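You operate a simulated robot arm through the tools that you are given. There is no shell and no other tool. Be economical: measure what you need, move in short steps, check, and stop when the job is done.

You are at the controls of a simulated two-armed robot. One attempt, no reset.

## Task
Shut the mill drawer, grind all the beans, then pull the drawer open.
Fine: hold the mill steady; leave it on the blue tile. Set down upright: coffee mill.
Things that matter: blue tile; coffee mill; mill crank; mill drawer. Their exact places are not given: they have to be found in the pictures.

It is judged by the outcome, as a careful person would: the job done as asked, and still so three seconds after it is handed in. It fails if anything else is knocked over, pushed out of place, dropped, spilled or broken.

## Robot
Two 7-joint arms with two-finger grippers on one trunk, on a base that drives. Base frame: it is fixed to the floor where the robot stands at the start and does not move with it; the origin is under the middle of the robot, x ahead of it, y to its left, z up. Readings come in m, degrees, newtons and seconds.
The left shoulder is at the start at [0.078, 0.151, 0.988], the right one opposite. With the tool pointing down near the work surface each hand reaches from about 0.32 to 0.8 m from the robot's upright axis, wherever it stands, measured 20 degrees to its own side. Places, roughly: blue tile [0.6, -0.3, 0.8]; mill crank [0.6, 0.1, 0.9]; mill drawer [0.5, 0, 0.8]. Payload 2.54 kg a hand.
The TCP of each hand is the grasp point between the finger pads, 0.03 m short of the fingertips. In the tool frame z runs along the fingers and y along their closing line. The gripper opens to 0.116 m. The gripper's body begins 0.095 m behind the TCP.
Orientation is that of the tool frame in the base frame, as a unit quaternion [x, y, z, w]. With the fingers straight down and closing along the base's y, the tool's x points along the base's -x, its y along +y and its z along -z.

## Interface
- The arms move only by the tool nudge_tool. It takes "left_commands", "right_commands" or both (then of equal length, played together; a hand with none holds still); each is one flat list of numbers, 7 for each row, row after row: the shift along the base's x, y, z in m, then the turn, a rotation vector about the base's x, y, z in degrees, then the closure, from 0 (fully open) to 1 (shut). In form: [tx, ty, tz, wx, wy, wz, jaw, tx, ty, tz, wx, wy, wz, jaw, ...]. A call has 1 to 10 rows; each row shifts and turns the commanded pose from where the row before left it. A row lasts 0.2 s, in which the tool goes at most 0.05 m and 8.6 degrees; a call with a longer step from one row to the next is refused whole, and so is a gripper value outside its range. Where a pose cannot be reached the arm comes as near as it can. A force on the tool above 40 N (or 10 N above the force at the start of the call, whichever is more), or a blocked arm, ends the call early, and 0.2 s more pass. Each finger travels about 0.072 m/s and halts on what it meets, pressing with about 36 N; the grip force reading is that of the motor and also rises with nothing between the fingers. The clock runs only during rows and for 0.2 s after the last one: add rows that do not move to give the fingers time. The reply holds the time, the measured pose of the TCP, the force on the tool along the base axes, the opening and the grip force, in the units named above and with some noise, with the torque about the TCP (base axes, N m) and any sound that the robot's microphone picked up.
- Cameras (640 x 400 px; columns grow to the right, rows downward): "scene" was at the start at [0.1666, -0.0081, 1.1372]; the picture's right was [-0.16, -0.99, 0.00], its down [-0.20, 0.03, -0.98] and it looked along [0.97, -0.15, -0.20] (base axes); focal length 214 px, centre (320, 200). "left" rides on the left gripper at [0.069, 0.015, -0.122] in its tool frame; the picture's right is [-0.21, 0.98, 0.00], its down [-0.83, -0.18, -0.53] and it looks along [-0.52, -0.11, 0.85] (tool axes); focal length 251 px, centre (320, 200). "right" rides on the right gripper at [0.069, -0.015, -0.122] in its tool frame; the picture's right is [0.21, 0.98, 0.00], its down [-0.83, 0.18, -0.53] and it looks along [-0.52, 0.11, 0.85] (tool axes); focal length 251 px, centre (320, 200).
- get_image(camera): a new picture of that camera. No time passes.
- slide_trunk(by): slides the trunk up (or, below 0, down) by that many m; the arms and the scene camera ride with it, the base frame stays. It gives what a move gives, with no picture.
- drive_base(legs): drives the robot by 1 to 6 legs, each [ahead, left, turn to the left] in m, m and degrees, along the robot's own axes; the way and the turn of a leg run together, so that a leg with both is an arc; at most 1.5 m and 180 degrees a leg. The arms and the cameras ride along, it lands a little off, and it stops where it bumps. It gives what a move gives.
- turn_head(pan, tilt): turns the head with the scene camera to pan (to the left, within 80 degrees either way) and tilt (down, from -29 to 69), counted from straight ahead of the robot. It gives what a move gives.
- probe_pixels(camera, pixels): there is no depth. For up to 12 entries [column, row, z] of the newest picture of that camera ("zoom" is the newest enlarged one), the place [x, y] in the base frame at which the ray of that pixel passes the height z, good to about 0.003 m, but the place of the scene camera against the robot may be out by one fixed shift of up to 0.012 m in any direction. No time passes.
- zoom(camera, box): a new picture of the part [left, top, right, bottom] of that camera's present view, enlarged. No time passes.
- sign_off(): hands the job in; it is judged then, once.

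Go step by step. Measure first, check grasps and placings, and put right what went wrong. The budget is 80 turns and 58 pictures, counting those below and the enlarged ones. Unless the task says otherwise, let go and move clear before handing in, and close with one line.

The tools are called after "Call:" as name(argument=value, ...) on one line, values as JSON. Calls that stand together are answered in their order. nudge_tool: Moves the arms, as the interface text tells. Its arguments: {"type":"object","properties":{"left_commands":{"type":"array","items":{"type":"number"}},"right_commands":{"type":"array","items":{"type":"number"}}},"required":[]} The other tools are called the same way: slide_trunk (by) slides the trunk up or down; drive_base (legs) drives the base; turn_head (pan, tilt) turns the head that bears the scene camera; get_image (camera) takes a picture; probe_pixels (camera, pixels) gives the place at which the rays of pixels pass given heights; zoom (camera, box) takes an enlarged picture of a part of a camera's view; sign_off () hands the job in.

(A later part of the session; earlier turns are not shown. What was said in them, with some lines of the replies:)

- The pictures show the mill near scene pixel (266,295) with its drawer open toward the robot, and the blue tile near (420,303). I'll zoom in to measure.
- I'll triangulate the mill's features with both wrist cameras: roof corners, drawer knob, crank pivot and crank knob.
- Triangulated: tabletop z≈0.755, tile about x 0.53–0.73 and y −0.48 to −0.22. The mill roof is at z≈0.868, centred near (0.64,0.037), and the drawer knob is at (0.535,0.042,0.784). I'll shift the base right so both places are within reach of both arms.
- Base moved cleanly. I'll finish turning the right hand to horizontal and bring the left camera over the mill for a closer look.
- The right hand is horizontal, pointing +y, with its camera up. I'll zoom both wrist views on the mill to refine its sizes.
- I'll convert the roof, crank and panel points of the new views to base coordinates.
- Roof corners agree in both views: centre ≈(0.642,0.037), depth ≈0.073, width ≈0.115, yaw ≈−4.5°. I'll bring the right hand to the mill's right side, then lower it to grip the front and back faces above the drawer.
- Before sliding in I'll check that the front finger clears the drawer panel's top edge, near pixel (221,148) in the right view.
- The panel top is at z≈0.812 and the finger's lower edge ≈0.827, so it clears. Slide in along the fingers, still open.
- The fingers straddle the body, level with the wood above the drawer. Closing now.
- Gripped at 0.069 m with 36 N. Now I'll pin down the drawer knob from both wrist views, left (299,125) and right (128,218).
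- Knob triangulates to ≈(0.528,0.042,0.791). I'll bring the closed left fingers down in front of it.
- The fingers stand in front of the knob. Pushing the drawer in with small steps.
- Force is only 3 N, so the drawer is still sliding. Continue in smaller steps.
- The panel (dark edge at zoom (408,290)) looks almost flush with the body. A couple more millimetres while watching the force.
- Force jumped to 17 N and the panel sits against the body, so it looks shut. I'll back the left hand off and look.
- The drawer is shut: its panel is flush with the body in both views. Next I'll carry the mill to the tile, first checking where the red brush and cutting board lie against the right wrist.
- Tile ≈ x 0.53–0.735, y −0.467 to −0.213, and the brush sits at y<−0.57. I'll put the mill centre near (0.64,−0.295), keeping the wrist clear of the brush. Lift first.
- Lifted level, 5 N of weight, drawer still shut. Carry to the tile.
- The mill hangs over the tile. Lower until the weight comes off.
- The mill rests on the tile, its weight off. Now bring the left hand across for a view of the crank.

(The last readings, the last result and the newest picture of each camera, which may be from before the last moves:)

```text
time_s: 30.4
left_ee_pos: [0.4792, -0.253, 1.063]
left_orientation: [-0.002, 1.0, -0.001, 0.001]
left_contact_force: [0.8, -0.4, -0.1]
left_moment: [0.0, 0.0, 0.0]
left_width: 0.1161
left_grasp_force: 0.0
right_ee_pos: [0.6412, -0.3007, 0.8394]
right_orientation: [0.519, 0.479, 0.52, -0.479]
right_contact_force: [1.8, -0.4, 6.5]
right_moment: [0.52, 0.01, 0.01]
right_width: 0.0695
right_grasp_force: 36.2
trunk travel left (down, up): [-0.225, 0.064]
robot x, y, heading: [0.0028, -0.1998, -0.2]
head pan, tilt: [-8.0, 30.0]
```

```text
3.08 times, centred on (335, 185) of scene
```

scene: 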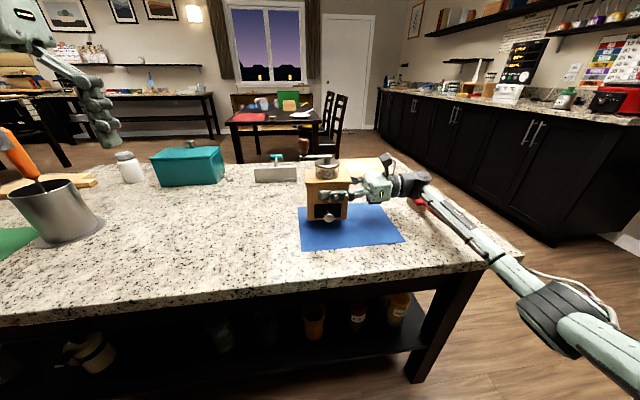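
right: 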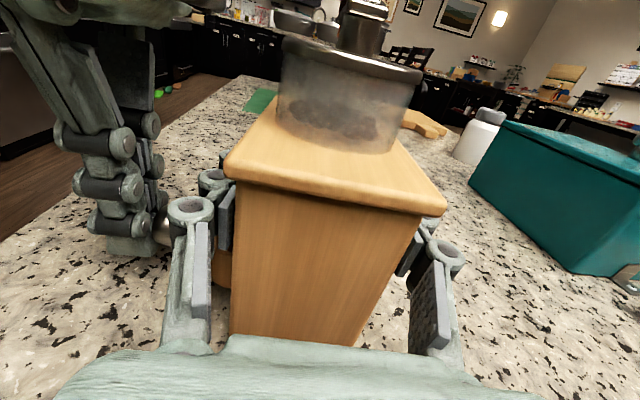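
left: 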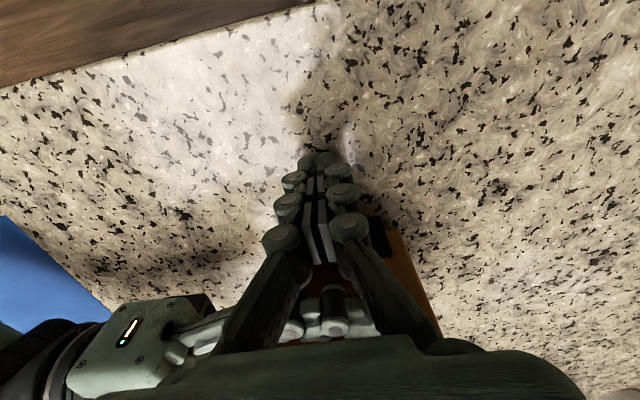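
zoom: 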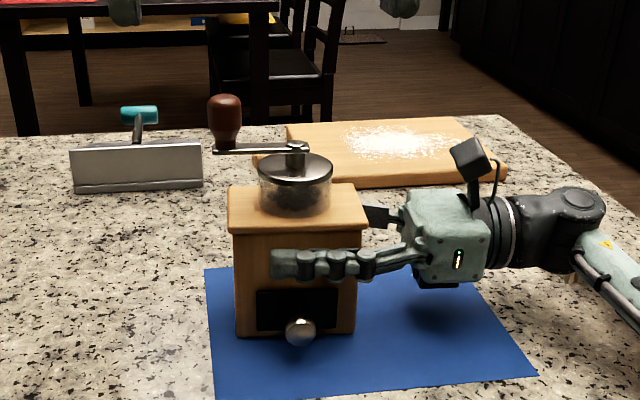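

Call:
probe_pixels(camera="left", pixels=[[314, 245.5, 0.91], [314, 245.5, 0.92], [314, 245.5, 0.93], [356.7, 259, 0.95], [356.7, 259, 0.96], [356.7, 259, 0.97], [354.5, 241, 0.91], [354.5, 241, 0.92], [354.5, 241, 0.93], [278, 203, 0.866], [360, 198, 0.866]])

Call:
get_image(camera="scene")

Call:
probe_pixels(camera="scene", pixels=[[327.5, 167.8, 0.91], [327.5, 167.8, 0.92], [327.5, 167.8, 0.93], [303.2, 153.5, 0.95], [303.2, 153.5, 0.96], [303.2, 153.5, 0.97], [305, 166.5, 0.91], [305, 166.5, 0.92], [305, 166.5, 0.93]])

```text
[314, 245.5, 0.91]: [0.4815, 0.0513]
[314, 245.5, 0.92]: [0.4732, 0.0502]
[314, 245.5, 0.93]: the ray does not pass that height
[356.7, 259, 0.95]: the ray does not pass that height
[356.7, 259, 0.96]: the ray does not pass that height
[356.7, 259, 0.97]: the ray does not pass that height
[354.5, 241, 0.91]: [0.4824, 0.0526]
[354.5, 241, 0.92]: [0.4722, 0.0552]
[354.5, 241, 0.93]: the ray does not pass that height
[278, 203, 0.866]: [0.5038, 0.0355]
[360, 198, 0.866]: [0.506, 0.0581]
```

```text
27 pictures are left
```

scene: 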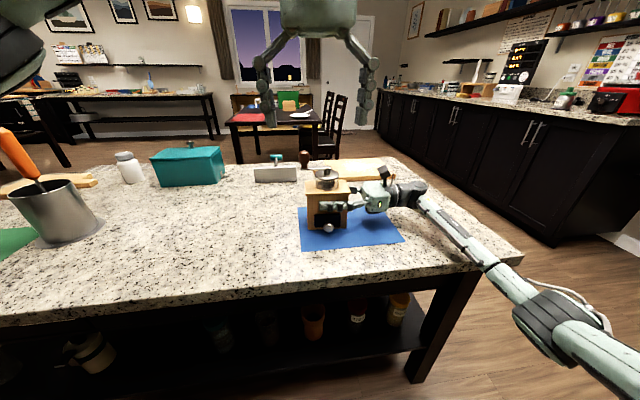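

```text
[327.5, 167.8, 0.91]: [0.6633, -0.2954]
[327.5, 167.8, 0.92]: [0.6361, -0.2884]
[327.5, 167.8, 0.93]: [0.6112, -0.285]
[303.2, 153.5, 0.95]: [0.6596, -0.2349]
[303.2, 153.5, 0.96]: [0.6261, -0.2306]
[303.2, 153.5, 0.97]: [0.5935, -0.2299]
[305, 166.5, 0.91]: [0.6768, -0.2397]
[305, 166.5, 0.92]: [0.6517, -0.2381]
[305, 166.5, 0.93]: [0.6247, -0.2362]
```

The left probe used an older full picture; take a fresh one and repeat.

Call:
get_image(camera="left")

Call:
probe_pixels(camera="left", pixels=[[314, 245.5, 0.91], [314, 245.5, 0.92], [314, 245.5, 0.93], [356.7, 259, 0.95], [356.7, 259, 0.96], [356.7, 259, 0.97], [354.5, 241, 0.91], [354.5, 241, 0.92], [354.5, 241, 0.93], [278, 203, 0.866], [360, 198, 0.866], [310, 164, 0.79]])

Call:
zoom(camera="right", box=[220, 0, 460, 150])

```text
26 pictures are left
```

left: 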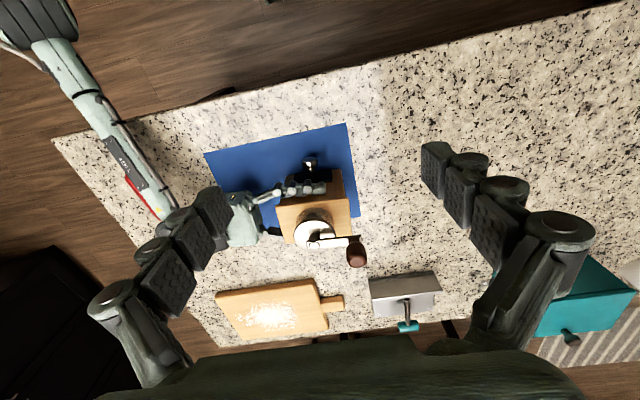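

```text
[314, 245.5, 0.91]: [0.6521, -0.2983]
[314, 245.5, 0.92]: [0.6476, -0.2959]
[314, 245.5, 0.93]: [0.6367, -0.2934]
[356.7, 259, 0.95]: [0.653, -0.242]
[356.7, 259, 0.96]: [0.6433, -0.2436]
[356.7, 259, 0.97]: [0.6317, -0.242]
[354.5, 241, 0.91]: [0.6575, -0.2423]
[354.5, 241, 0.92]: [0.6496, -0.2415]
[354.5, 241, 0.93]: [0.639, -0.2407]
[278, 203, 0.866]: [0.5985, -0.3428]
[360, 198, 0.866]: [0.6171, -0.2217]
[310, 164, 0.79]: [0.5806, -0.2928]
```

```text
2.67 times, centred on (340, 75) of right
```

zoom: 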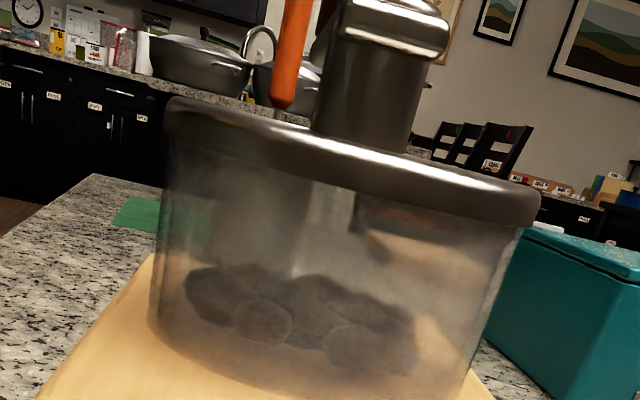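

Crank pivot ≈(0.643,−0.296), with the knob axis ≈(0.644,−0.242), z 0.925–0.965, so crank radius ≈0.054. I'll bring the left hand, half open, just above the knob.

Call:
nudge_tool(left_commands=[0.033, 0.0022, 0, 0, 0, 0, 0.48, 0.033, 0.0022, 0, 0, 0, 0, 0.48, 0.033, 0.0022, 0, 0, 0, 0, 0.48, 0.033, 0.0022, 0, 0, 0, 0, 0.48, 0.033, 0.0022, 0, 0, 0, 0, 0.48, 0, 0, -0.03, 0, 0, 0, 0.48, 0, 0, -0.03, 0, 0, 0, 0.48])

Call:
get_image(camera="left")

Call:
zoom(camera="scene", box=[260, 100, 400, 240])

```text
time_s: 32.0
left_ee_pos: [0.6395, -0.2429, 1.0019]
left_orientation: [0.0, 1.0, 0.001, 0.001]
left_contact_force: [-0.5, -0.2, 0.6]
left_moment: [0.03, -0.08, -0.01]
left_width: 0.0606
left_grasp_force: 0.1
left hand out of reach, approached as far as the arm can: row 5
right_ee_pos: [0.6422, -0.3013, 0.8403]
right_orientation: [0.519, 0.48, 0.52, -0.479]
right_contact_force: [-0.6, -1.8, 7.1]
right_moment: [0.32, 0.18, 0.26]
right_width: 0.0691
right_grasp_force: 35.8
trunk travel left (down, up): [-0.225, 0.064]
robot x, y, heading: [0.0037, -0.1994, -0.2]
head pan, tilt: [-8.0, 30.0]
```

```text
24 pictures are left
```

left: 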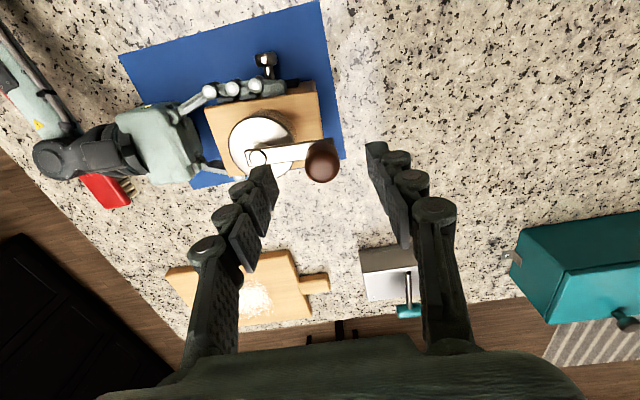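

```text
2.86 times, centred on (330, 170) of scene
```

zoom: 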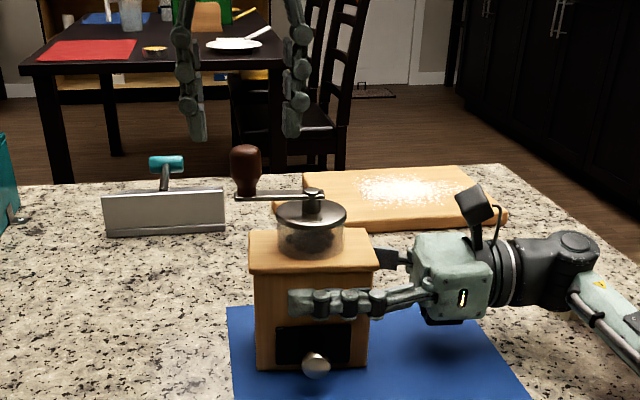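

Knob (left view (322,160)) lies between the fingertips, but straight-down reach is at its limit. I'll tilt the left hand 30° so the wrist comes back toward the robot.

Call:
nudge_tool(left_commands=[0, 0, 0.005, 0, -7.5, 0, 0.48, 0, 0, 0, 0, -7.5, 0, 0.48, 0, 0, 0, 0, -7.5, 0, 0.48, 0, 0, 0, 0, -7.5, 0, 0.48, 0, 0, 0, 0, 0, 0, 0.48])

Call:
get_image(camera="left")

```text
time_s: 33.2
left_ee_pos: [0.639, -0.2411, 1.0082]
left_orientation: [-0.001, 0.965, 0.0, 0.261]
left_contact_force: [-0.6, -0.8, 0.4]
left_moment: [0.01, -0.03, 0.01]
left_width: 0.0604
left_grasp_force: 0.0
right_ee_pos: [0.6403, -0.3009, 0.8395]
right_orientation: [0.518, 0.48, 0.52, -0.48]
right_contact_force: [-2.6, -4.8, 7.2]
right_moment: [0.17, 0.2, 0.12]
right_width: 0.0697
right_grasp_force: 35.9
trunk travel left (down, up): [-0.225, 0.064]
robot x, y, heading: [0.0008, -0.1976, -0.1]
head pan, tilt: [-8.0, 30.0]
```

```text
22 pictures are left
```

left: 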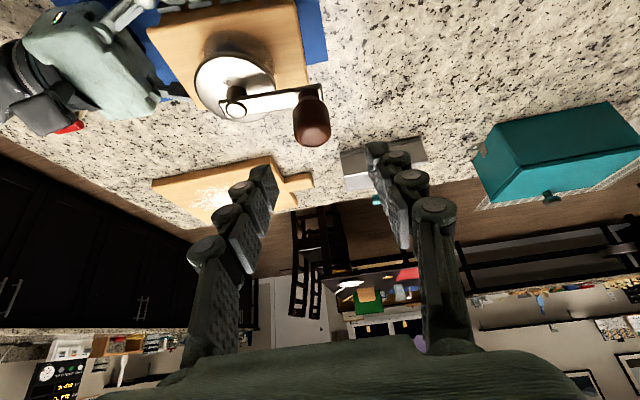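

Alignment in y is good. Descend around the knob and close.

Call:
nudge_tool(left_commands=[0.002, 0, -0.02, 0, 0, 0, 0.48, 0.001, 0, -0.02, 0, 0, 0, 0.48, 0, 0, -0.01, 0, 0, 0, 0.48])

Call:
zoom(camera="left", box=[160, 40, 440, 260])

Call:
zoom(camera="scene", box=[270, 120, 390, 230])

```text
time_s: 34.0
left_ee_pos: [0.6427, -0.2408, 0.9577]
left_orientation: [-0.001, 0.966, 0.0, 0.26]
left_contact_force: [-0.7, 1.6, -0.2]
left_moment: [0.01, 0.03, 0.03]
left_width: 0.0601
left_grasp_force: 0.1
right_ee_pos: [0.6415, -0.3016, 0.8381]
right_orientation: [0.519, 0.48, 0.52, -0.479]
right_contact_force: [-3.2, -3.7, 6.6]
right_moment: [0.17, 0.11, 0.15]
right_width: 0.0694
right_grasp_force: 36.1
trunk travel left (down, up): [-0.225, 0.064]
robot x, y, heading: [0.0018, -0.1985, -0.2]
head pan, tilt: [-8.0, 30.0]
```

```text
1.82 times, centred on (300, 150) of left
```

zoom: 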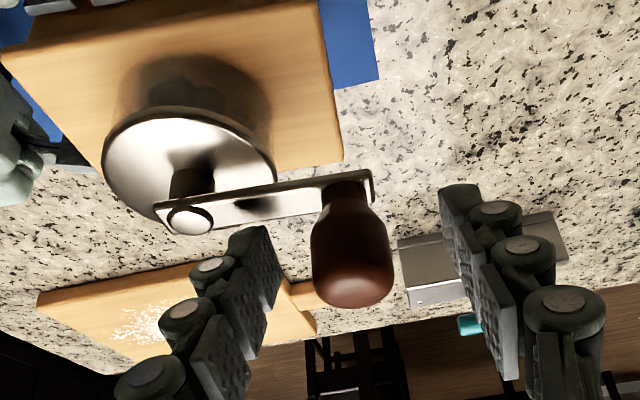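

```text
3.64 times, centred on (330, 175) of scene
```

zoom: 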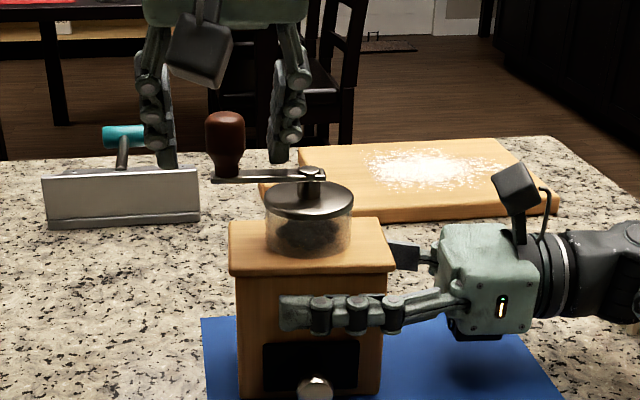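

The knob sits between the pads, tips just above the crank arm. Closing on it.

Call:
nudge_tool(left_commands=[0, 0, 0, 0, 0, 0, 1, 0, 0, 0, 0, 0, 0, 1, 0, 0, 0, 0, 0, 0, 1])

Call:
zoom(camera="left", box=[160, 40, 440, 260])

```text
time_s: 34.8
left_ee_pos: [0.6422, -0.2415, 0.9581]
left_orientation: [0.0, 0.966, 0.0, 0.26]
left_contact_force: [1.8, -6.3, 0.1]
left_moment: [-0.1, -0.26, 0.0]
left_width: 0.0246
left_grasp_force: 35.3
right_ee_pos: [0.6413, -0.3005, 0.8382]
right_orientation: [0.519, 0.48, 0.52, -0.48]
right_contact_force: [-1.7, 1.9, 6.7]
right_moment: [-0.33, 0.02, 0.09]
right_width: 0.0696
right_grasp_force: 36.2
trunk travel left (down, up): [-0.225, 0.064]
robot x, y, heading: [0.0045, -0.1994, 0.1]
head pan, tilt: [-8.0, 30.0]
```

```text
1.82 times, centred on (300, 150) of left
```

zoom: 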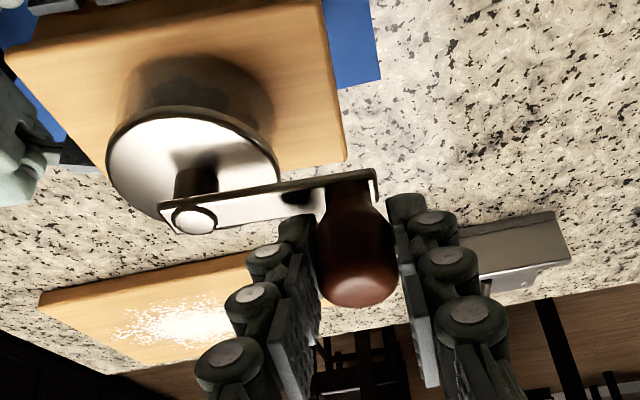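

Firm grip on the knob (0.0246 m). Test 30° clockwise in small steps and read the forces.

Call:
nudge_tool(left_commands=[0.0093, -0.0008, 0, 0, 0, 0, 1, 0.009, -0.0024, 0, 0, 0, 0, 1, 0.0085, -0.0039, 0, 0, 0, 0, 1])

Call:
zoom(camera="left", box=[160, 40, 440, 260])

```text
time_s: 35.6
left_ee_pos: [0.6682, -0.2474, 0.957]
left_orientation: [-0.001, 0.966, 0.0, 0.26]
left_contact_force: [-7.9, -1.7, 1.7]
left_moment: [-0.02, 0.35, -0.25]
left_width: 0.0245
left_grasp_force: 35.9
right_ee_pos: [0.6406, -0.3008, 0.8389]
right_orientation: [0.519, 0.48, 0.521, -0.479]
right_contact_force: [7.4, 3.7, 5.6]
right_moment: [0.5, 0.26, -0.03]
right_width: 0.0691
right_grasp_force: 36.4
trunk travel left (down, up): [-0.225, 0.064]
robot x, y, heading: [0.0011, -0.2002, 0.2]
head pan, tilt: [-8.0, 30.0]
```

```text
1.82 times, centred on (300, 150) of left
```

zoom: 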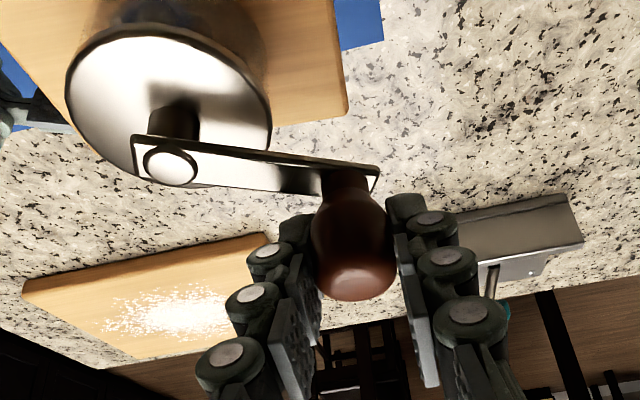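

It turns with about 8 N. Next half-turn in 18° steps.

Call:
nudge_tool(left_commands=[0.013, -0.0105, 0, 0, 0, 0, 1, 0.0091, -0.014, 0, 0, 0, 0, 1, 0.0043, -0.0162, 0, 0, 0, 0, 1, -0.0009, -0.0167, 0, 0, 0, 0, 1, -0.006, -0.0156, 0, 0, 0, 0, 1, -0.0105, -0.013, 0, 0, 0, 0, 1, -0.014, -0.0091, 0, 0, 0, 0, 1, -0.0162, -0.0043, 0, 0, 0, 0, 1, -0.0167, 0.0009, 0, 0, 0, 0, 1, -0.0156, 0.006, 0, 0, 0, 0, 1])

Call:
get_image(camera="left")

```text
time_s: 37.8
left_ee_pos: [0.6129, -0.3431, 0.9576]
left_orientation: [0.002, 0.966, -0.004, 0.259]
left_contact_force: [0.3, -24.8, 5.1]
left_moment: [-0.89, 0.82, -0.67]
left_width: 0.0247
left_grasp_force: 36.4
right_ee_pos: [0.6419, -0.2982, 0.8382]
right_orientation: [0.519, 0.48, 0.52, -0.479]
right_contact_force: [2.0, 29.8, 2.6]
right_moment: [-0.75, -0.56, -0.23]
right_width: 0.0692
right_grasp_force: 36.3
trunk travel left (down, up): [-0.225, 0.064]
robot x, y, heading: [-0.0013, -0.2019, 0.2]
head pan, tilt: [-8.0, 30.0]
```

```text
17 pictures are left
```

left: 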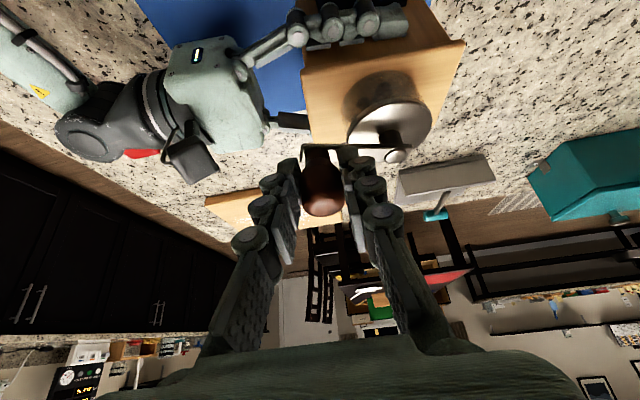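

The left reads −25 N in y and the right +30 N, so my circle is a bit small or off centre toward −y. Ease outward by 3 mm and read again.

Call:
nudge_tool(left_commands=[-0.0005, -0.0015, 0, 0, 0, 0, 1, -0.0005, -0.0015, 0, 0, 0, 0, 1, 0, 0, 0, 0, 0, 0, 1])

```text
time_s: 38.6
left_ee_pos: [0.6139, -0.3458, 0.9574]
left_orientation: [0.001, 0.966, -0.003, 0.259]
left_contact_force: [-6.6, -24.2, 6.4]
left_moment: [-1.07, 0.96, -0.39]
left_width: 0.0246
left_grasp_force: 36.3
right_ee_pos: [0.642, -0.2988, 0.8393]
right_orientation: [0.519, 0.479, 0.52, -0.48]
right_contact_force: [6.0, 29.9, 0.7]
right_moment: [-0.45, -0.06, -0.17]
right_width: 0.0691
right_grasp_force: 36.6
trunk travel left (down, up): [-0.225, 0.064]
robot x, y, heading: [0.0026, -0.1997, 0.1]
head pan, tilt: [-8.0, 30.0]
```

The force did not drop, so something else may be loading it. Look closely at fingers, hub and right hand.

Call:
zoom(camera="left", box=[220, 60, 480, 240])

Call:
zoom(camera="scene", box=[270, 110, 400, 230])

```text
2.22 times, centred on (350, 150) of left
```

zoom: 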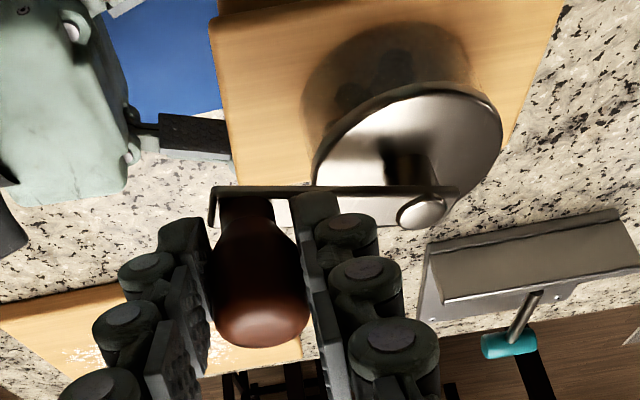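

```text
3.33 times, centred on (335, 170) of scene
```

zoom: 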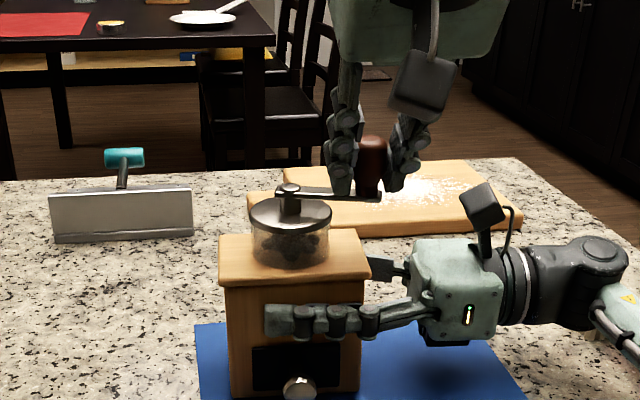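

Forces suggest the knob slips and spins between the fixed pads, over-constraining the crank. Better to push it round with closed fingers as a peg trailing behind it. Release, lift, close, and come down behind the knob.

Call:
nudge_tool(left_commands=[0, 0, 0, 0, 0, 0, 0.5, 0, 0, 0, 0, 0, 0, 0.5, 0, 0, 0.03, 0, 0, 0, 0.5, 0, 0, 0.03, 0, 0, 0, 0.5, 0.03, 0.002, 0, 0, 0, 0, 1, 0.028, 0.002, 0, 0, 0, 0, 1, 0, 0, 0, 0, 0, 0, 1, 0, 0, 0, 0, 0, 0, 1])

Call:
zoom(camera="scene", box=[270, 110, 400, 230])

Call:
get_image(camera="left")

```text
time_s: 40.4
left_ee_pos: [0.6731, -0.3394, 1.0179]
left_orientation: [0.0, 0.966, 0.0, 0.259]
left_contact_force: [0.7, 0.1, 0.4]
left_moment: [-0.01, 0.04, 0.0]
left_width: 0.0
left_grasp_force: 28.4
right_ee_pos: [0.6413, -0.3004, 0.838]
right_orientation: [0.519, 0.48, 0.519, -0.48]
right_contact_force: [-0.6, -2.3, 2.3]
right_moment: [0.2, 0.24, 0.17]
right_width: 0.0693
right_grasp_force: 36.2
trunk travel left (down, up): [-0.225, 0.064]
robot x, y, heading: [0.002, -0.2033, -0.1]
head pan, tilt: [-8.0, 30.0]
```

```text
3.33 times, centred on (335, 170) of scene
```

zoom: 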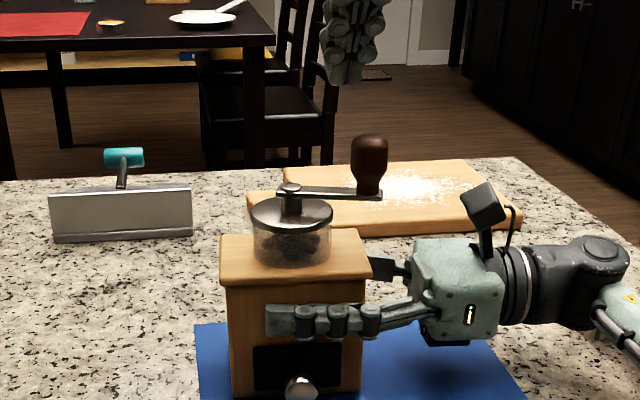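

```text
13 pictures are left
```

left: 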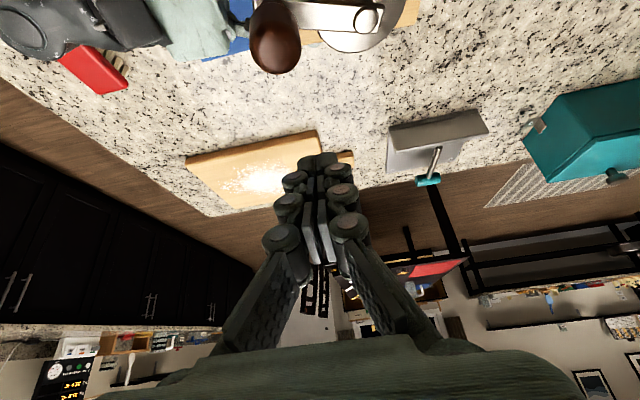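

Call:
probe_pixels(camera="left", pixels=[[368, 18, 0.928], [275, 42, 0.945], [275, 42, 0.95], [277, 60, 0.963]])

Call:
probe_pixels(camera="scene", pixels=[[325.4, 166.4, 0.926], [345.7, 155, 0.955], [345.4, 167.5, 0.925]])

```text
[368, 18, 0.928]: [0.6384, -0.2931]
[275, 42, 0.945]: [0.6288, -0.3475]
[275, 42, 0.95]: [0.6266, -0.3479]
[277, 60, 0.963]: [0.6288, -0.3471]
```

```text
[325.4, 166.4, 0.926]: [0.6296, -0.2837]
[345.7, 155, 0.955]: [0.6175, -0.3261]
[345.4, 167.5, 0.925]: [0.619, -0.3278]
```

Knob sits at φ≈−100° about a hub at (0.641,−0.295), radius 0.0545. Lower the closed fingers behind it and push the first half-turn.

Call:
nudge_tool(left_commands=[-0.004, 0.003, -0.02, 0, 0, 0, 1, 0, 0, -0.02, 0, 0, 0, 1, 0, 0, -0.021, 0, 0, 0, 1])

Call:
nudge_tool(left_commands=[-0.0146, -0.0088, 0, 0, 0, 0, 1, -0.0166, -0.0038, 0, 0, 0, 0, 1, -0.017, 0.0015, 0, 0, 0, 0, 1, -0.0157, 0.0067, 0, 0, 0, 0, 1, -0.0129, 0.0112, 0, 0, 0, 0, 1, -0.0088, 0.0146, 0, 0, 0, 0, 1, -0.0038, 0.0166, 0, 0, 0, 0, 1, 0.0015, 0.017, 0, 0, 0, 0, 1, 0.0067, 0.0157, 0, 0, 0, 0, 1, 0.0112, 0.0129, 0, 0, 0, 0, 1])

Call:
zoom(camera="scene", box=[270, 110, 400, 230])

```text
time_s: 41.2
left_ee_pos: [0.6704, -0.3376, 0.954]
left_orientation: [-0.001, 0.966, 0.0, 0.259]
left_contact_force: [1.1, -0.1, -0.3]
left_moment: [0.0, -0.03, 0.01]
left_width: 0.0001
left_grasp_force: 28.5
right_ee_pos: [0.6419, -0.2999, 0.8391]
right_orientation: [0.519, 0.48, 0.52, -0.48]
right_contact_force: [-1.3, -1.0, 0.4]
right_moment: [0.26, 0.2, 0.09]
right_width: 0.0693
right_grasp_force: 36.5
trunk travel left (down, up): [-0.225, 0.064]
robot x, y, heading: [-0.0012, -0.198, 0.2]
head pan, tilt: [-8.0, 30.0]
```

```text
time_s: 43.4
left_ee_pos: [0.5985, -0.2515, 0.9563]
left_orientation: [-0.001, 0.966, 0.0, 0.259]
left_contact_force: [-1.2, 0.6, -1.2]
left_moment: [-0.02, 0.01, 0.03]
left_width: 0.0
left_grasp_force: 29.3
right_ee_pos: [0.6417, -0.3005, 0.8392]
right_orientation: [0.519, 0.48, 0.519, -0.48]
right_contact_force: [-1.1, 3.1, -0.5]
right_moment: [0.45, 0.29, -0.03]
right_width: 0.0695
right_grasp_force: 35.3
trunk travel left (down, up): [-0.225, 0.064]
robot x, y, heading: [0.0003, -0.1987, 0.1]
head pan, tilt: [-8.0, 30.0]
```

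```text
3.33 times, centred on (335, 170) of scene
```

zoom: 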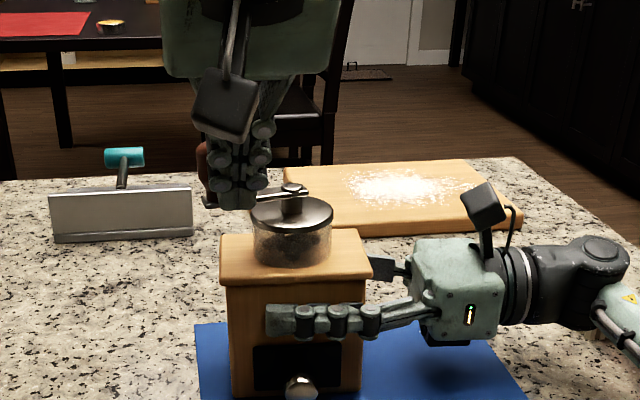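

The peg works: the knob is pushed ahead, the forces are small and the mill has not moved. Continue for more turns.

Call:
nudge_tool(left_commands=[0.0146, 0.0088, 0, 0, 0, 0, 1, 0.0166, 0.0038, 0, 0, 0, 0, 1, 0.017, -0.0015, 0, 0, 0, 0, 1, 0.0157, -0.0067, 0, 0, 0, 0, 1, 0.0129, -0.0112, 0, 0, 0, 0, 1, 0.0088, -0.0146, 0, 0, 0, 0, 1, 0.0038, -0.0166, 0, 0, 0, 0, 1, -0.0015, -0.017, 0, 0, 0, 0, 1, -0.0067, -0.0157, 0, 0, 0, 0, 1, -0.0112, -0.0129, 0, 0, 0, 0, 1])

Call:
nudge_tool(left_commands=[-0.0146, -0.0088, 0, 0, 0, 0, 1, -0.0166, -0.0038, 0, 0, 0, 0, 1, -0.017, 0.0015, 0, 0, 0, 0, 1, -0.0157, 0.0067, 0, 0, 0, 0, 1, -0.0129, 0.0112, 0, 0, 0, 0, 1, -0.0088, 0.0146, 0, 0, 0, 0, 1, -0.0038, 0.0166, 0, 0, 0, 0, 1, 0.0015, 0.017, 0, 0, 0, 0, 1, 0.0067, 0.0157, 0, 0, 0, 0, 1, 0.0112, 0.0129, 0, 0, 0, 0, 1])

Call:
zoom(camera="scene", box=[270, 110, 400, 230])

```text
time_s: 45.6
left_ee_pos: [0.6689, -0.3376, 0.9559]
left_orientation: [0.0, 0.966, 0.0, 0.259]
left_contact_force: [1.9, -1.1, 0.9]
left_moment: [0.02, 0.02, 0.0]
left_width: 0.0
left_grasp_force: 28.6
right_ee_pos: [0.6413, -0.3004, 0.8379]
right_orientation: [0.519, 0.481, 0.519, -0.48]
right_contact_force: [-1.9, -1.8, -3.0]
right_moment: [0.11, 0.03, 0.04]
right_width: 0.0694
right_grasp_force: 35.9
trunk travel left (down, up): [-0.225, 0.064]
robot x, y, heading: [0.0021, -0.1952, -0.1]
head pan, tilt: [-8.0, 30.0]
```

```text
time_s: 47.8
left_ee_pos: [0.5999, -0.252, 0.9558]
left_orientation: [-0.001, 0.966, 0.0, 0.258]
left_contact_force: [-1.4, -0.1, 0.3]
left_moment: [0.05, -0.01, 0.05]
left_width: 0.0002
left_grasp_force: 28.1
right_ee_pos: [0.6421, -0.302, 0.8381]
right_orientation: [0.52, 0.479, 0.519, -0.48]
right_contact_force: [1.8, 0.0, -5.7]
right_moment: [-0.07, 0.12, -0.1]
right_width: 0.0694
right_grasp_force: 36.0
trunk travel left (down, up): [-0.225, 0.064]
robot x, y, heading: [0.0012, -0.1997, 0.2]
head pan, tilt: [-8.0, 30.0]
```

```text
3.33 times, centred on (335, 170) of scene
```

zoom: 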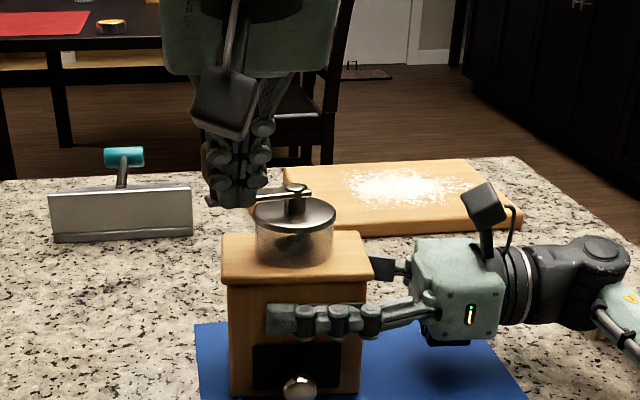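

The bean level in the glass is lower. The right hand now carries the mill's weight (−5.7 N), so I'll ease it down 1 mm and keep turning.

Call:
nudge_tool(right_commands=[0, 0, -0.001, 0, 0, 0, 1, 0, 0, 0, 0, 0, 0, 1])

Call:
nudge_tool(left_commands=[0.0146, 0.0088, 0, 0, 0, 0, 1, 0.0166, 0.0038, 0, 0, 0, 0, 1, 0.017, -0.0015, 0, 0, 0, 0, 1, 0.0157, -0.0067, 0, 0, 0, 0, 1, 0.0129, -0.0112, 0, 0, 0, 0, 1, 0.0088, -0.0146, 0, 0, 0, 0, 1, 0.0038, -0.0166, 0, 0, 0, 0, 1, -0.0015, -0.017, 0, 0, 0, 0, 1, -0.0067, -0.0157, 0, 0, 0, 0, 1, -0.0112, -0.0129, 0, 0, 0, 0, 1])

Call:
nudge_tool(left_commands=[-0.0146, -0.0088, 0, 0, 0, 0, 1, -0.0166, -0.0038, 0, 0, 0, 0, 1, -0.017, 0.0015, 0, 0, 0, 0, 1, -0.0157, 0.0067, 0, 0, 0, 0, 1, -0.0129, 0.0112, 0, 0, 0, 0, 1, -0.0088, 0.0146, 0, 0, 0, 0, 1, -0.0038, 0.0166, 0, 0, 0, 0, 1, 0.0015, 0.017, 0, 0, 0, 0, 1, 0.0067, 0.0157, 0, 0, 0, 0, 1, 0.0112, 0.0129, 0, 0, 0, 0, 1])

Call:
nudge_tool(left_commands=[0.0146, 0.0088, 0, 0, 0, 0, 1, 0.0166, 0.0038, 0, 0, 0, 0, 1, 0.017, -0.0015, 0, 0, 0, 0, 1, 0.0157, -0.0067, 0, 0, 0, 0, 1, 0.0129, -0.0112, 0, 0, 0, 0, 1, 0.0088, -0.0146, 0, 0, 0, 0, 1, 0.0038, -0.0166, 0, 0, 0, 0, 1, -0.0015, -0.017, 0, 0, 0, 0, 1, -0.0067, -0.0157, 0, 0, 0, 0, 1, -0.0112, -0.0129, 0, 0, 0, 0, 1])

Call:
nudge_tool(left_commands=[-0.0146, -0.0088, 0, 0, 0, 0, 1, -0.0166, -0.0038, 0, 0, 0, 0, 1, -0.017, 0.0015, 0, 0, 0, 0, 1, -0.0157, 0.0067, 0, 0, 0, 0, 1, -0.0129, 0.0112, 0, 0, 0, 0, 1, -0.0088, 0.0146, 0, 0, 0, 0, 1, -0.0038, 0.0166, 0, 0, 0, 0, 1, 0.0015, 0.017, 0, 0, 0, 0, 1, 0.0067, 0.0157, 0, 0, 0, 0, 1, 0.0112, 0.0129, 0, 0, 0, 0, 1])

Call:
zoom(camera="right", box=[220, 0, 460, 150])

```text
time_s: 48.4
left_ee_pos: [0.6002, -0.2519, 0.956]
left_orientation: [-0.001, 0.966, 0.001, 0.259]
left_contact_force: [-1.6, 1.0, -0.8]
left_moment: [0.01, 0.04, 0.01]
left_width: 0.0
left_grasp_force: 28.7
right_ee_pos: [0.6436, -0.3008, 0.8373]
right_orientation: [0.518, 0.48, 0.52, -0.48]
right_contact_force: [2.0, -1.2, -1.5]
right_moment: [0.1, 0.08, -0.11]
right_width: 0.0696
right_grasp_force: 35.7
trunk travel left (down, up): [-0.225, 0.064]
robot x, y, heading: [-0.002, -0.1948, 0.1]
head pan, tilt: [-8.0, 30.0]
```

```text
time_s: 50.6
left_ee_pos: [0.6692, -0.3378, 0.9567]
left_orientation: [-0.001, 0.966, -0.001, 0.26]
left_contact_force: [1.0, -0.4, 1.9]
left_moment: [-0.03, 0.02, 0.01]
left_width: 0.0
left_grasp_force: 28.4
right_ee_pos: [0.6414, -0.3, 0.8379]
right_orientation: [0.518, 0.481, 0.519, -0.48]
right_contact_force: [1.5, -2.8, 2.3]
right_moment: [0.0, -0.02, -0.02]
right_width: 0.0693
right_grasp_force: 35.9
trunk travel left (down, up): [-0.225, 0.064]
robot x, y, heading: [0.0021, -0.1999, 0.1]
head pan, tilt: [-8.0, 30.0]
```

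```text
time_s: 52.8
left_ee_pos: [0.5991, -0.2508, 0.956]
left_orientation: [-0.001, 0.966, 0.001, 0.259]
left_contact_force: [0.4, 0.3, -0.1]
left_moment: [-0.01, 0.02, 0.01]
left_width: 0.0
left_grasp_force: 29.0
right_ee_pos: [0.6416, -0.3, 0.8374]
right_orientation: [0.52, 0.48, 0.519, -0.48]
right_contact_force: [-1.7, 1.5, 1.5]
right_moment: [0.5, 0.09, 0.06]
right_width: 0.0694
right_grasp_force: 36.1
trunk travel left (down, up): [-0.225, 0.064]
robot x, y, heading: [-0.0025, -0.1983, 0.0]
head pan, tilt: [-8.0, 30.0]
```

```text
time_s: 55.0
left_ee_pos: [0.6689, -0.3386, 0.9561]
left_orientation: [0.0, 0.966, 0.0, 0.26]
left_contact_force: [0.3, -0.6, 1.4]
left_moment: [-0.02, 0.03, 0.01]
left_width: 0.0
left_grasp_force: 28.3
right_ee_pos: [0.6422, -0.3015, 0.8372]
right_orientation: [0.519, 0.481, 0.519, -0.48]
right_contact_force: [2.1, -4.5, 3.8]
right_moment: [-0.62, 0.06, 0.23]
right_width: 0.0694
right_grasp_force: 36.5
trunk travel left (down, up): [-0.225, 0.064]
robot x, y, heading: [-0.003, -0.1989, 0.1]
head pan, tilt: [-8.0, 30.0]
```

```text
time_s: 57.2
left_ee_pos: [0.5995, -0.2507, 0.9559]
left_orientation: [-0.001, 0.966, 0.001, 0.259]
left_contact_force: [-1.5, 0.5, 0.3]
left_moment: [-0.02, 0.04, 0.05]
left_width: 0.0
left_grasp_force: 28.6
right_ee_pos: [0.6424, -0.3009, 0.8375]
right_orientation: [0.519, 0.48, 0.519, -0.48]
right_contact_force: [-1.1, 1.0, 2.0]
right_moment: [0.51, 0.05, 0.06]
right_width: 0.0693
right_grasp_force: 36.1
trunk travel left (down, up): [-0.225, 0.064]
robot x, y, heading: [0.0044, -0.1996, 0.2]
head pan, tilt: [-8.0, 30.0]
```

```text
2.67 times, centred on (340, 75) of right
```

zoom: 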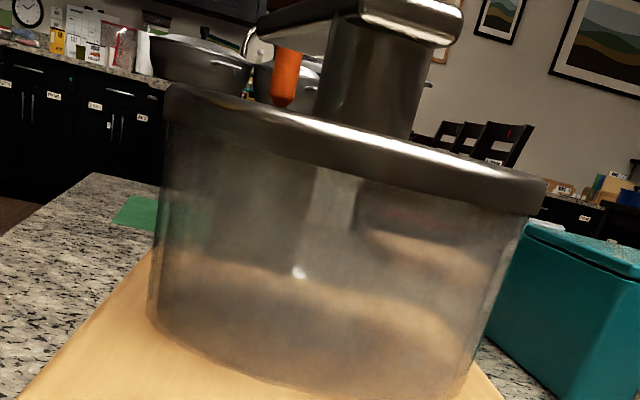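

The hopper is empty: no beans show through the glass. One extra turn for certainty, then lift off and bring the left hand down in front of the drawer knob.

Call:
nudge_tool(left_commands=[0.0146, 0.0088, 0, 0, 0, 0, 1, 0.0166, 0.0038, 0, 0, 0, 0, 1, 0.017, -0.0015, 0, 0, 0, 0, 1, 0.0157, -0.0067, 0, 0, 0, 0, 1, 0.0129, -0.0112, 0, 0, 0, 0, 1, 0.0088, -0.0146, 0, 0, 0, 0, 1, 0.0038, -0.0166, 0, 0, 0, 0, 1, -0.0015, -0.017, 0, 0, 0, 0, 1, -0.0067, -0.0157, 0, 0, 0, 0, 1, -0.0112, -0.0129, 0, 0, 0, 0, 1])

Call:
nudge_tool(left_commands=[-0.0146, -0.0088, 0, 0, 0, 0, 1, -0.0166, -0.0038, 0, 0, 0, 0, 1, -0.017, 0.0015, 0, 0, 0, 0, 1, -0.0157, 0.0067, 0, 0, 0, 0, 1, -0.0129, 0.0112, 0, 0, 0, 0, 1, -0.0088, 0.0146, 0, 0, 0, 0, 1, -0.0038, 0.0166, 0, 0, 0, 0, 1, 0.0015, 0.017, 0, 0, 0, 0, 1, 0.0067, 0.0157, 0, 0, 0, 0, 1, 0.0112, 0.0129, 0, 0, 0, 0, 1])

Call:
nudge_tool(left_commands=[0, 0, 0.03, 0, 0, 0, 1, 0, 0, 0.03, 0, 0, 0, 1, -0.0365, -0.0145, 0, 0, 0, 0, 0.57, -0.0365, -0.0145, 0, 0, 0, 0, 0.57, -0.0365, -0.0145, 0, 0, 0, 0, 0.57, 0, 0, -0.043, 0, 0, 0, 0.57, 0, 0, -0.043, 0, 0, 0, 0.57, 0, 0, -0.043, 0, 0, 0, 0.57, 0, 0, -0.043, 0, 0, 0, 0.57, 0, 0, -0.043, 0, 0, 0, 0.57])

Call:
get_image(camera="left")

```text
time_s: 59.4
left_ee_pos: [0.6692, -0.3381, 0.9559]
left_orientation: [0.0, 0.966, -0.001, 0.259]
left_contact_force: [0.5, 0.2, 0.9]
left_moment: [-0.04, 0.03, -0.01]
left_width: 0.0
left_grasp_force: 28.4
right_ee_pos: [0.6418, -0.3008, 0.837]
right_orientation: [0.519, 0.48, 0.52, -0.48]
right_contact_force: [0.9, -4.7, 3.0]
right_moment: [-0.54, 0.05, 0.17]
right_width: 0.0693
right_grasp_force: 35.8
trunk travel left (down, up): [-0.225, 0.064]
robot x, y, heading: [0.0006, -0.1972, -0.2]
head pan, tilt: [-8.0, 30.0]
```

```text
time_s: 61.6
left_ee_pos: [0.5982, -0.2522, 0.9568]
left_orientation: [-0.001, 0.966, 0.0, 0.259]
left_contact_force: [-0.9, 0.6, -0.8]
left_moment: [-0.01, 0.0, 0.05]
left_width: 0.0
left_grasp_force: 28.6
right_ee_pos: [0.6396, -0.3001, 0.8382]
right_orientation: [0.52, 0.48, 0.518, -0.48]
right_contact_force: [-1.1, 1.2, 1.0]
right_moment: [0.51, 0.0, 0.09]
right_width: 0.0695
right_grasp_force: 36.2
trunk travel left (down, up): [-0.225, 0.064]
robot x, y, heading: [-0.0005, -0.1985, 0.2]
head pan, tilt: [-8.0, 30.0]
```

```text
time_s: 63.8
left_ee_pos: [0.4892, -0.2969, 0.801]
left_orientation: [-0.001, 0.966, -0.001, 0.259]
left_contact_force: [-0.1, -0.2, -0.8]
left_moment: [0.02, 0.01, 0.02]
left_width: 0.0497
left_grasp_force: 0.1
right_ee_pos: [0.6415, -0.3002, 0.8373]
right_orientation: [0.519, 0.48, 0.52, -0.479]
right_contact_force: [-0.8, -1.6, 1.5]
right_moment: [0.03, 0.12, 0.13]
right_width: 0.0693
right_grasp_force: 35.9
trunk travel left (down, up): [-0.225, 0.064]
robot x, y, heading: [-0.0013, -0.1942, 0.0]
head pan, tilt: [-8.0, 30.0]
```

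```text
9 pictures are left
```

left: 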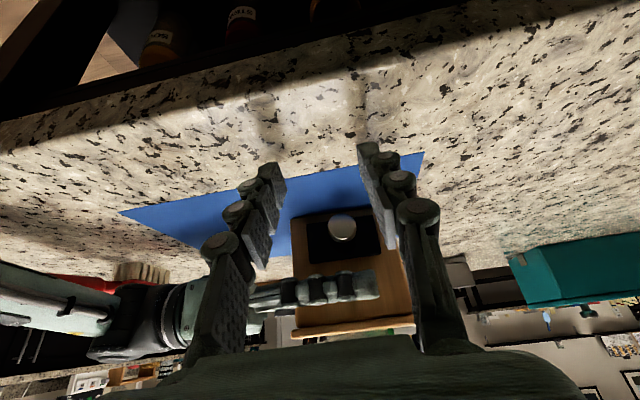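

The drawer is shut and the knob is in view at (342,228). Probe it to line up.

Call:
probe_pixels(camera="left", pixels=[[342, 228, 0.78], [342, 228, 0.785], [342, 228, 0.79], [342, 228, 0.795]])

```text
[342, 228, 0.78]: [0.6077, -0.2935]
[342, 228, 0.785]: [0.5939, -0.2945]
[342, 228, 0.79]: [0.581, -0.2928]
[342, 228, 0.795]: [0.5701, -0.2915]
```

Knob at ≈(0.576,−0.293,0.791). Move in and close on it.

Call:
nudge_tool(left_commands=[0.02, 0.002, 0, 0, 0, 0, 0.57, 0.02, 0.002, 0, 0, 0, 0, 0.57, 0.02, 0, 0, 0, 0, 0, 0.57, 0.012, 0, 0, 0, 0, 0, 0.57, 0, 0, 0, 0, 0, 0, 1, 0, 0, 0, 0, 0, 0, 1, 0, 0, 0, 0, 0, 0, 1])

Call:
zoom(camera="left", box=[220, 120, 440, 260])

```text
time_s: 65.4
left_ee_pos: [0.5618, -0.2931, 0.8008]
left_orientation: [0.0, 0.966, 0.001, 0.259]
left_contact_force: [1.2, 2.9, 0.9]
left_moment: [0.06, 0.01, -0.38]
left_width: 0.0251
left_grasp_force: 36.6
right_ee_pos: [0.6426, -0.3004, 0.8371]
right_orientation: [0.519, 0.48, 0.52, -0.48]
right_contact_force: [0.9, -4.1, 1.6]
right_moment: [0.0, -0.12, 0.41]
right_width: 0.0693
right_grasp_force: 36.0
trunk travel left (down, up): [-0.225, 0.064]
robot x, y, heading: [-0.0008, -0.1995, 0.1]
head pan, tilt: [-8.0, 30.0]
```

```text
2.86 times, centred on (330, 190) of left
```

zoom: 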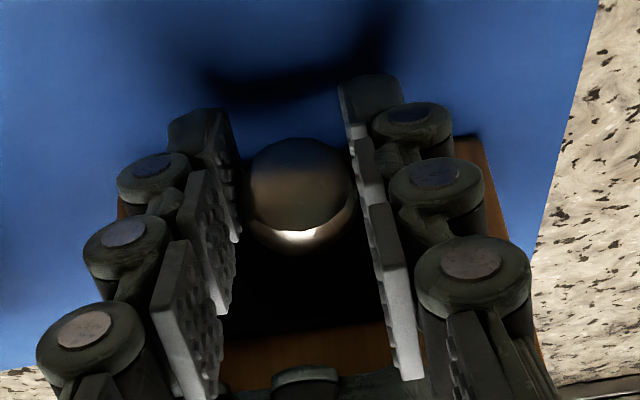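

Knob gripped at 0.025 m. Pull the drawer out about 45 mm along its axis.

Call:
nudge_tool(left_commands=[-0.005, 0.0004, 0, 0, 0, 0, 1, -0.008, 0.0006, 0, 0, 0, 0, 1, -0.008, 0.0006, 0, 0, 0, 0, 1, -0.008, 0.0006, 0, 0, 0, 0, 1, -0.008, 0.0006, 0, 0, 0, 0, 1, -0.007, 0.0006, 0, 0, 0, 0, 1])

Call:
zoom(camera="scene", box=[270, 140, 400, 260])

```text
time_s: 66.8
left_ee_pos: [0.5173, -0.2891, 0.8011]
left_orientation: [-0.001, 0.966, 0.0, 0.259]
left_contact_force: [3.1, 6.4, 0.1]
left_moment: [0.13, -0.04, -0.18]
left_width: 0.0252
left_grasp_force: 36.1
right_ee_pos: [0.6422, -0.3015, 0.8373]
right_orientation: [0.519, 0.48, 0.519, -0.48]
right_contact_force: [-1.8, -7.0, 3.0]
right_moment: [-0.04, 0.2, 0.96]
right_width: 0.0694
right_grasp_force: 35.7
trunk travel left (down, up): [-0.225, 0.064]
robot x, y, heading: [0.0011, -0.1996, 0.1]
head pan, tilt: [-8.0, 30.0]
```

```text
3.33 times, centred on (335, 200) of scene
```

zoom: 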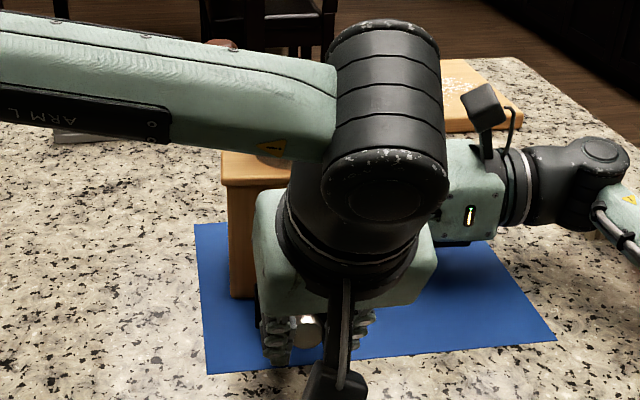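

It came out with only a few newtons. Release the knob, back off and look.

Call:
nudge_tool(left_commands=[0, 0, 0, 0, 0, 0, 0.5, 0, 0, 0, 0, 0, 0, 0.5, -0.02, 0, 0, 0, 0, 0, 0.5, -0.03, 0, 0.01, 0, 0, 0, 0.5, 0, 0, 0.045, 0, 0, 0, 0.5, 0, 0.02, 0.045, 0, 0, 0, 0.5, 0, 0.03, 0.04, 0, 0, 0, 0.5, 0, 0.035, 0.035, 0, 0, 0, 0.5, 0, 0.045, 0.02, 0, 0, 0, 0.5, 0, 0.045, 0.01, 0, 0, 0, 0.5])

Call:
zoom(camera="scene", box=[270, 130, 400, 260])

```text
time_s: 69.0
left_ee_pos: [0.468, -0.112, 1.0069]
left_orientation: [0.0, 0.966, -0.001, 0.259]
left_contact_force: [0.3, -1.0, 0.0]
left_moment: [0.02, 0.03, 0.01]
left_width: 0.0577
left_grasp_force: 0.1
right_ee_pos: [0.6423, -0.2997, 0.8369]
right_orientation: [0.518, 0.48, 0.52, -0.48]
right_contact_force: [1.0, 2.0, 3.2]
right_moment: [-0.25, 0.05, -0.06]
right_width: 0.0695
right_grasp_force: 36.2
trunk travel left (down, up): [-0.225, 0.064]
robot x, y, heading: [-0.0009, -0.1986, 0.0]
head pan, tilt: [-8.0, 30.0]
```

```text
3.08 times, centred on (335, 195) of scene
```

zoom: 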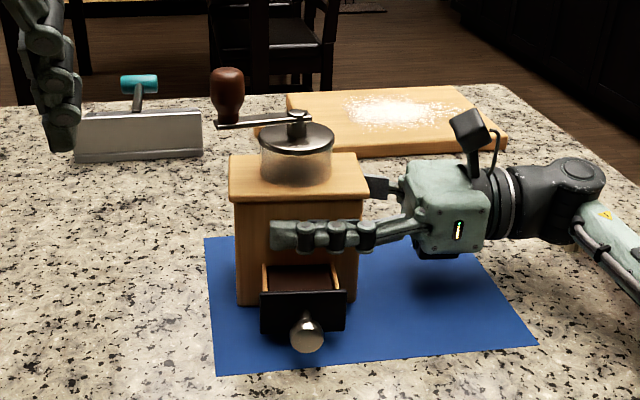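

The drawer is open with ground coffee inside, the hopper is empty, and the mill stands on the tile. Release the right hand; once fully open the fingers clear the roof, so rise straight up to stay off the brush.

Call:
nudge_tool(right_commands=[0, 0, 0, 0, 0, 0, 0.6, 0, 0, 0, 0, 0, 0, 0.2, 0, 0, 0, 0, 0, 0, 0, 0, 0, 0, 0, 0, 0, 0, 0, 0, 0, 0, 0, 0, 0])

Call:
get_image(camera="right")

```text
time_s: 70.2
left_ee_pos: [0.4686, -0.1138, 1.0067]
left_orientation: [0.0, 0.966, 0.0, 0.259]
left_contact_force: [0.1, 0.1, 0.3]
left_moment: [0.0, -0.01, 0.01]
left_width: 0.0578
left_grasp_force: 0.1
right_ee_pos: [0.6421, -0.2998, 0.8377]
right_orientation: [0.52, 0.48, 0.519, -0.48]
right_contact_force: [-0.2, -0.7, 0.4]
right_moment: [0.0, -0.01, -0.04]
right_width: 0.1158
right_grasp_force: 0.1
trunk travel left (down, up): [-0.225, 0.064]
robot x, y, heading: [-0.0001, -0.1964, 0.2]
head pan, tilt: [-8.0, 30.0]
```

```text
5 pictures are left
```

right: 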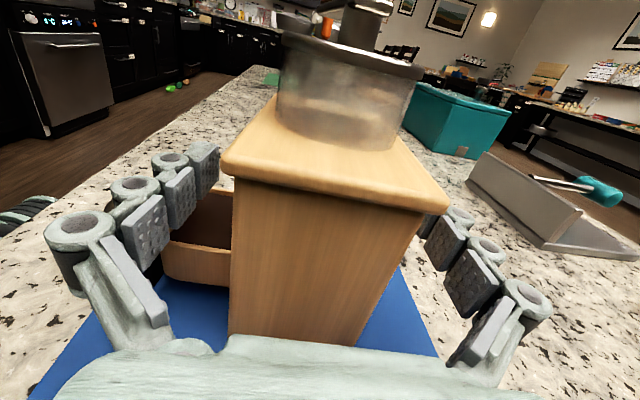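

Both fingers are clear of the body. Rise straight up, then withdraw to the right.

Call:
nudge_tool(right_commands=[0, 0, 0.01, 0, 0, 0, 0, 0, 0, 0.02, 0, 0, 0, 0, 0, 0, 0.03, 0, 0, 0, 0, 0, 0, 0.04, 0, 0, 0, 0, 0, 0, 0.04, 0, 0, 0, 0, 0, 0, 0.04, 0, 0, 0, 0, -0.002, -0.03, 0.02, 0, 0, 0, 0, -0.004, -0.04, 0, 0, 0, 0, 0, -0.004, -0.04, 0, 0, 0, 0, 0, -0.004, -0.04, 0, 0, 0, 0, 0])

Call:
zoom(camera="scene", box=[270, 130, 400, 260])

Call:
get_image(camera="scene")

```text
time_s: 72.4
left_ee_pos: [0.4692, -0.1138, 1.0075]
left_orientation: [-0.001, 0.966, 0.0, 0.258]
left_contact_force: [0.1, 0.0, -0.6]
left_moment: [0.0, 0.02, -0.01]
left_width: 0.0577
left_grasp_force: 0.0
right_ee_pos: [0.6285, -0.4521, 1.0369]
right_orientation: [0.519, 0.48, 0.52, -0.48]
right_contact_force: [0.8, 0.0, -0.5]
right_moment: [-0.01, 0.04, 0.03]
right_width: 0.116
right_grasp_force: 0.0
trunk travel left (down, up): [-0.225, 0.064]
robot x, y, heading: [-0.0014, -0.2007, 0.0]
head pan, tilt: [-8.0, 30.0]
```

```text
3.08 times, centred on (335, 195) of scene
```

zoom: 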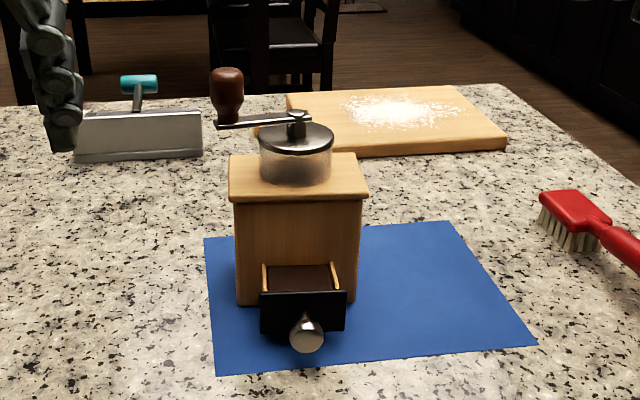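

```text
3 pictures are left
```

scene: 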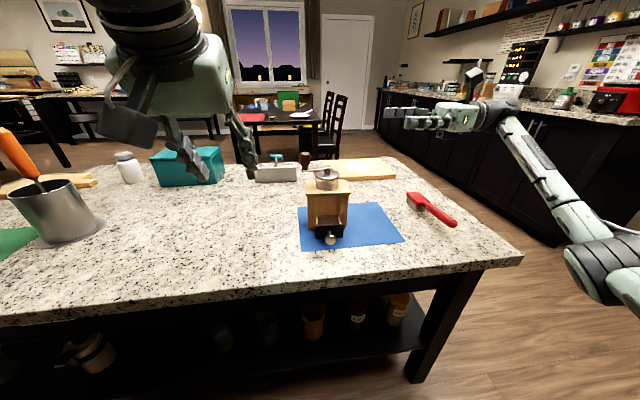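

The mill stands upright on the tile with the drawer open, and both hands are clear. A quick check that the brush did not move.

Call:
probe_pixels(camera="scene", pixels=[[409, 194, 0.78], [454, 223, 0.77], [298, 208, 0.757], [305, 228, 0.757]])

```text
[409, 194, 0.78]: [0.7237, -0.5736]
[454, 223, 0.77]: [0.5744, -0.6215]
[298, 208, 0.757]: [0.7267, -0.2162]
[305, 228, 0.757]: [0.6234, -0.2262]
```

The brush is where it was. The drawer was shut, the beans are ground and the drawer is open again, with the mill on the tile, so I'm handing in.

Call:
sign_off()

```text
The job is handed in.
```

I shut the mill drawer, ground the beans until no more showed in the hopper, then pulled the drawer open; the mill stands upright on the blue tile and both hands are clear.
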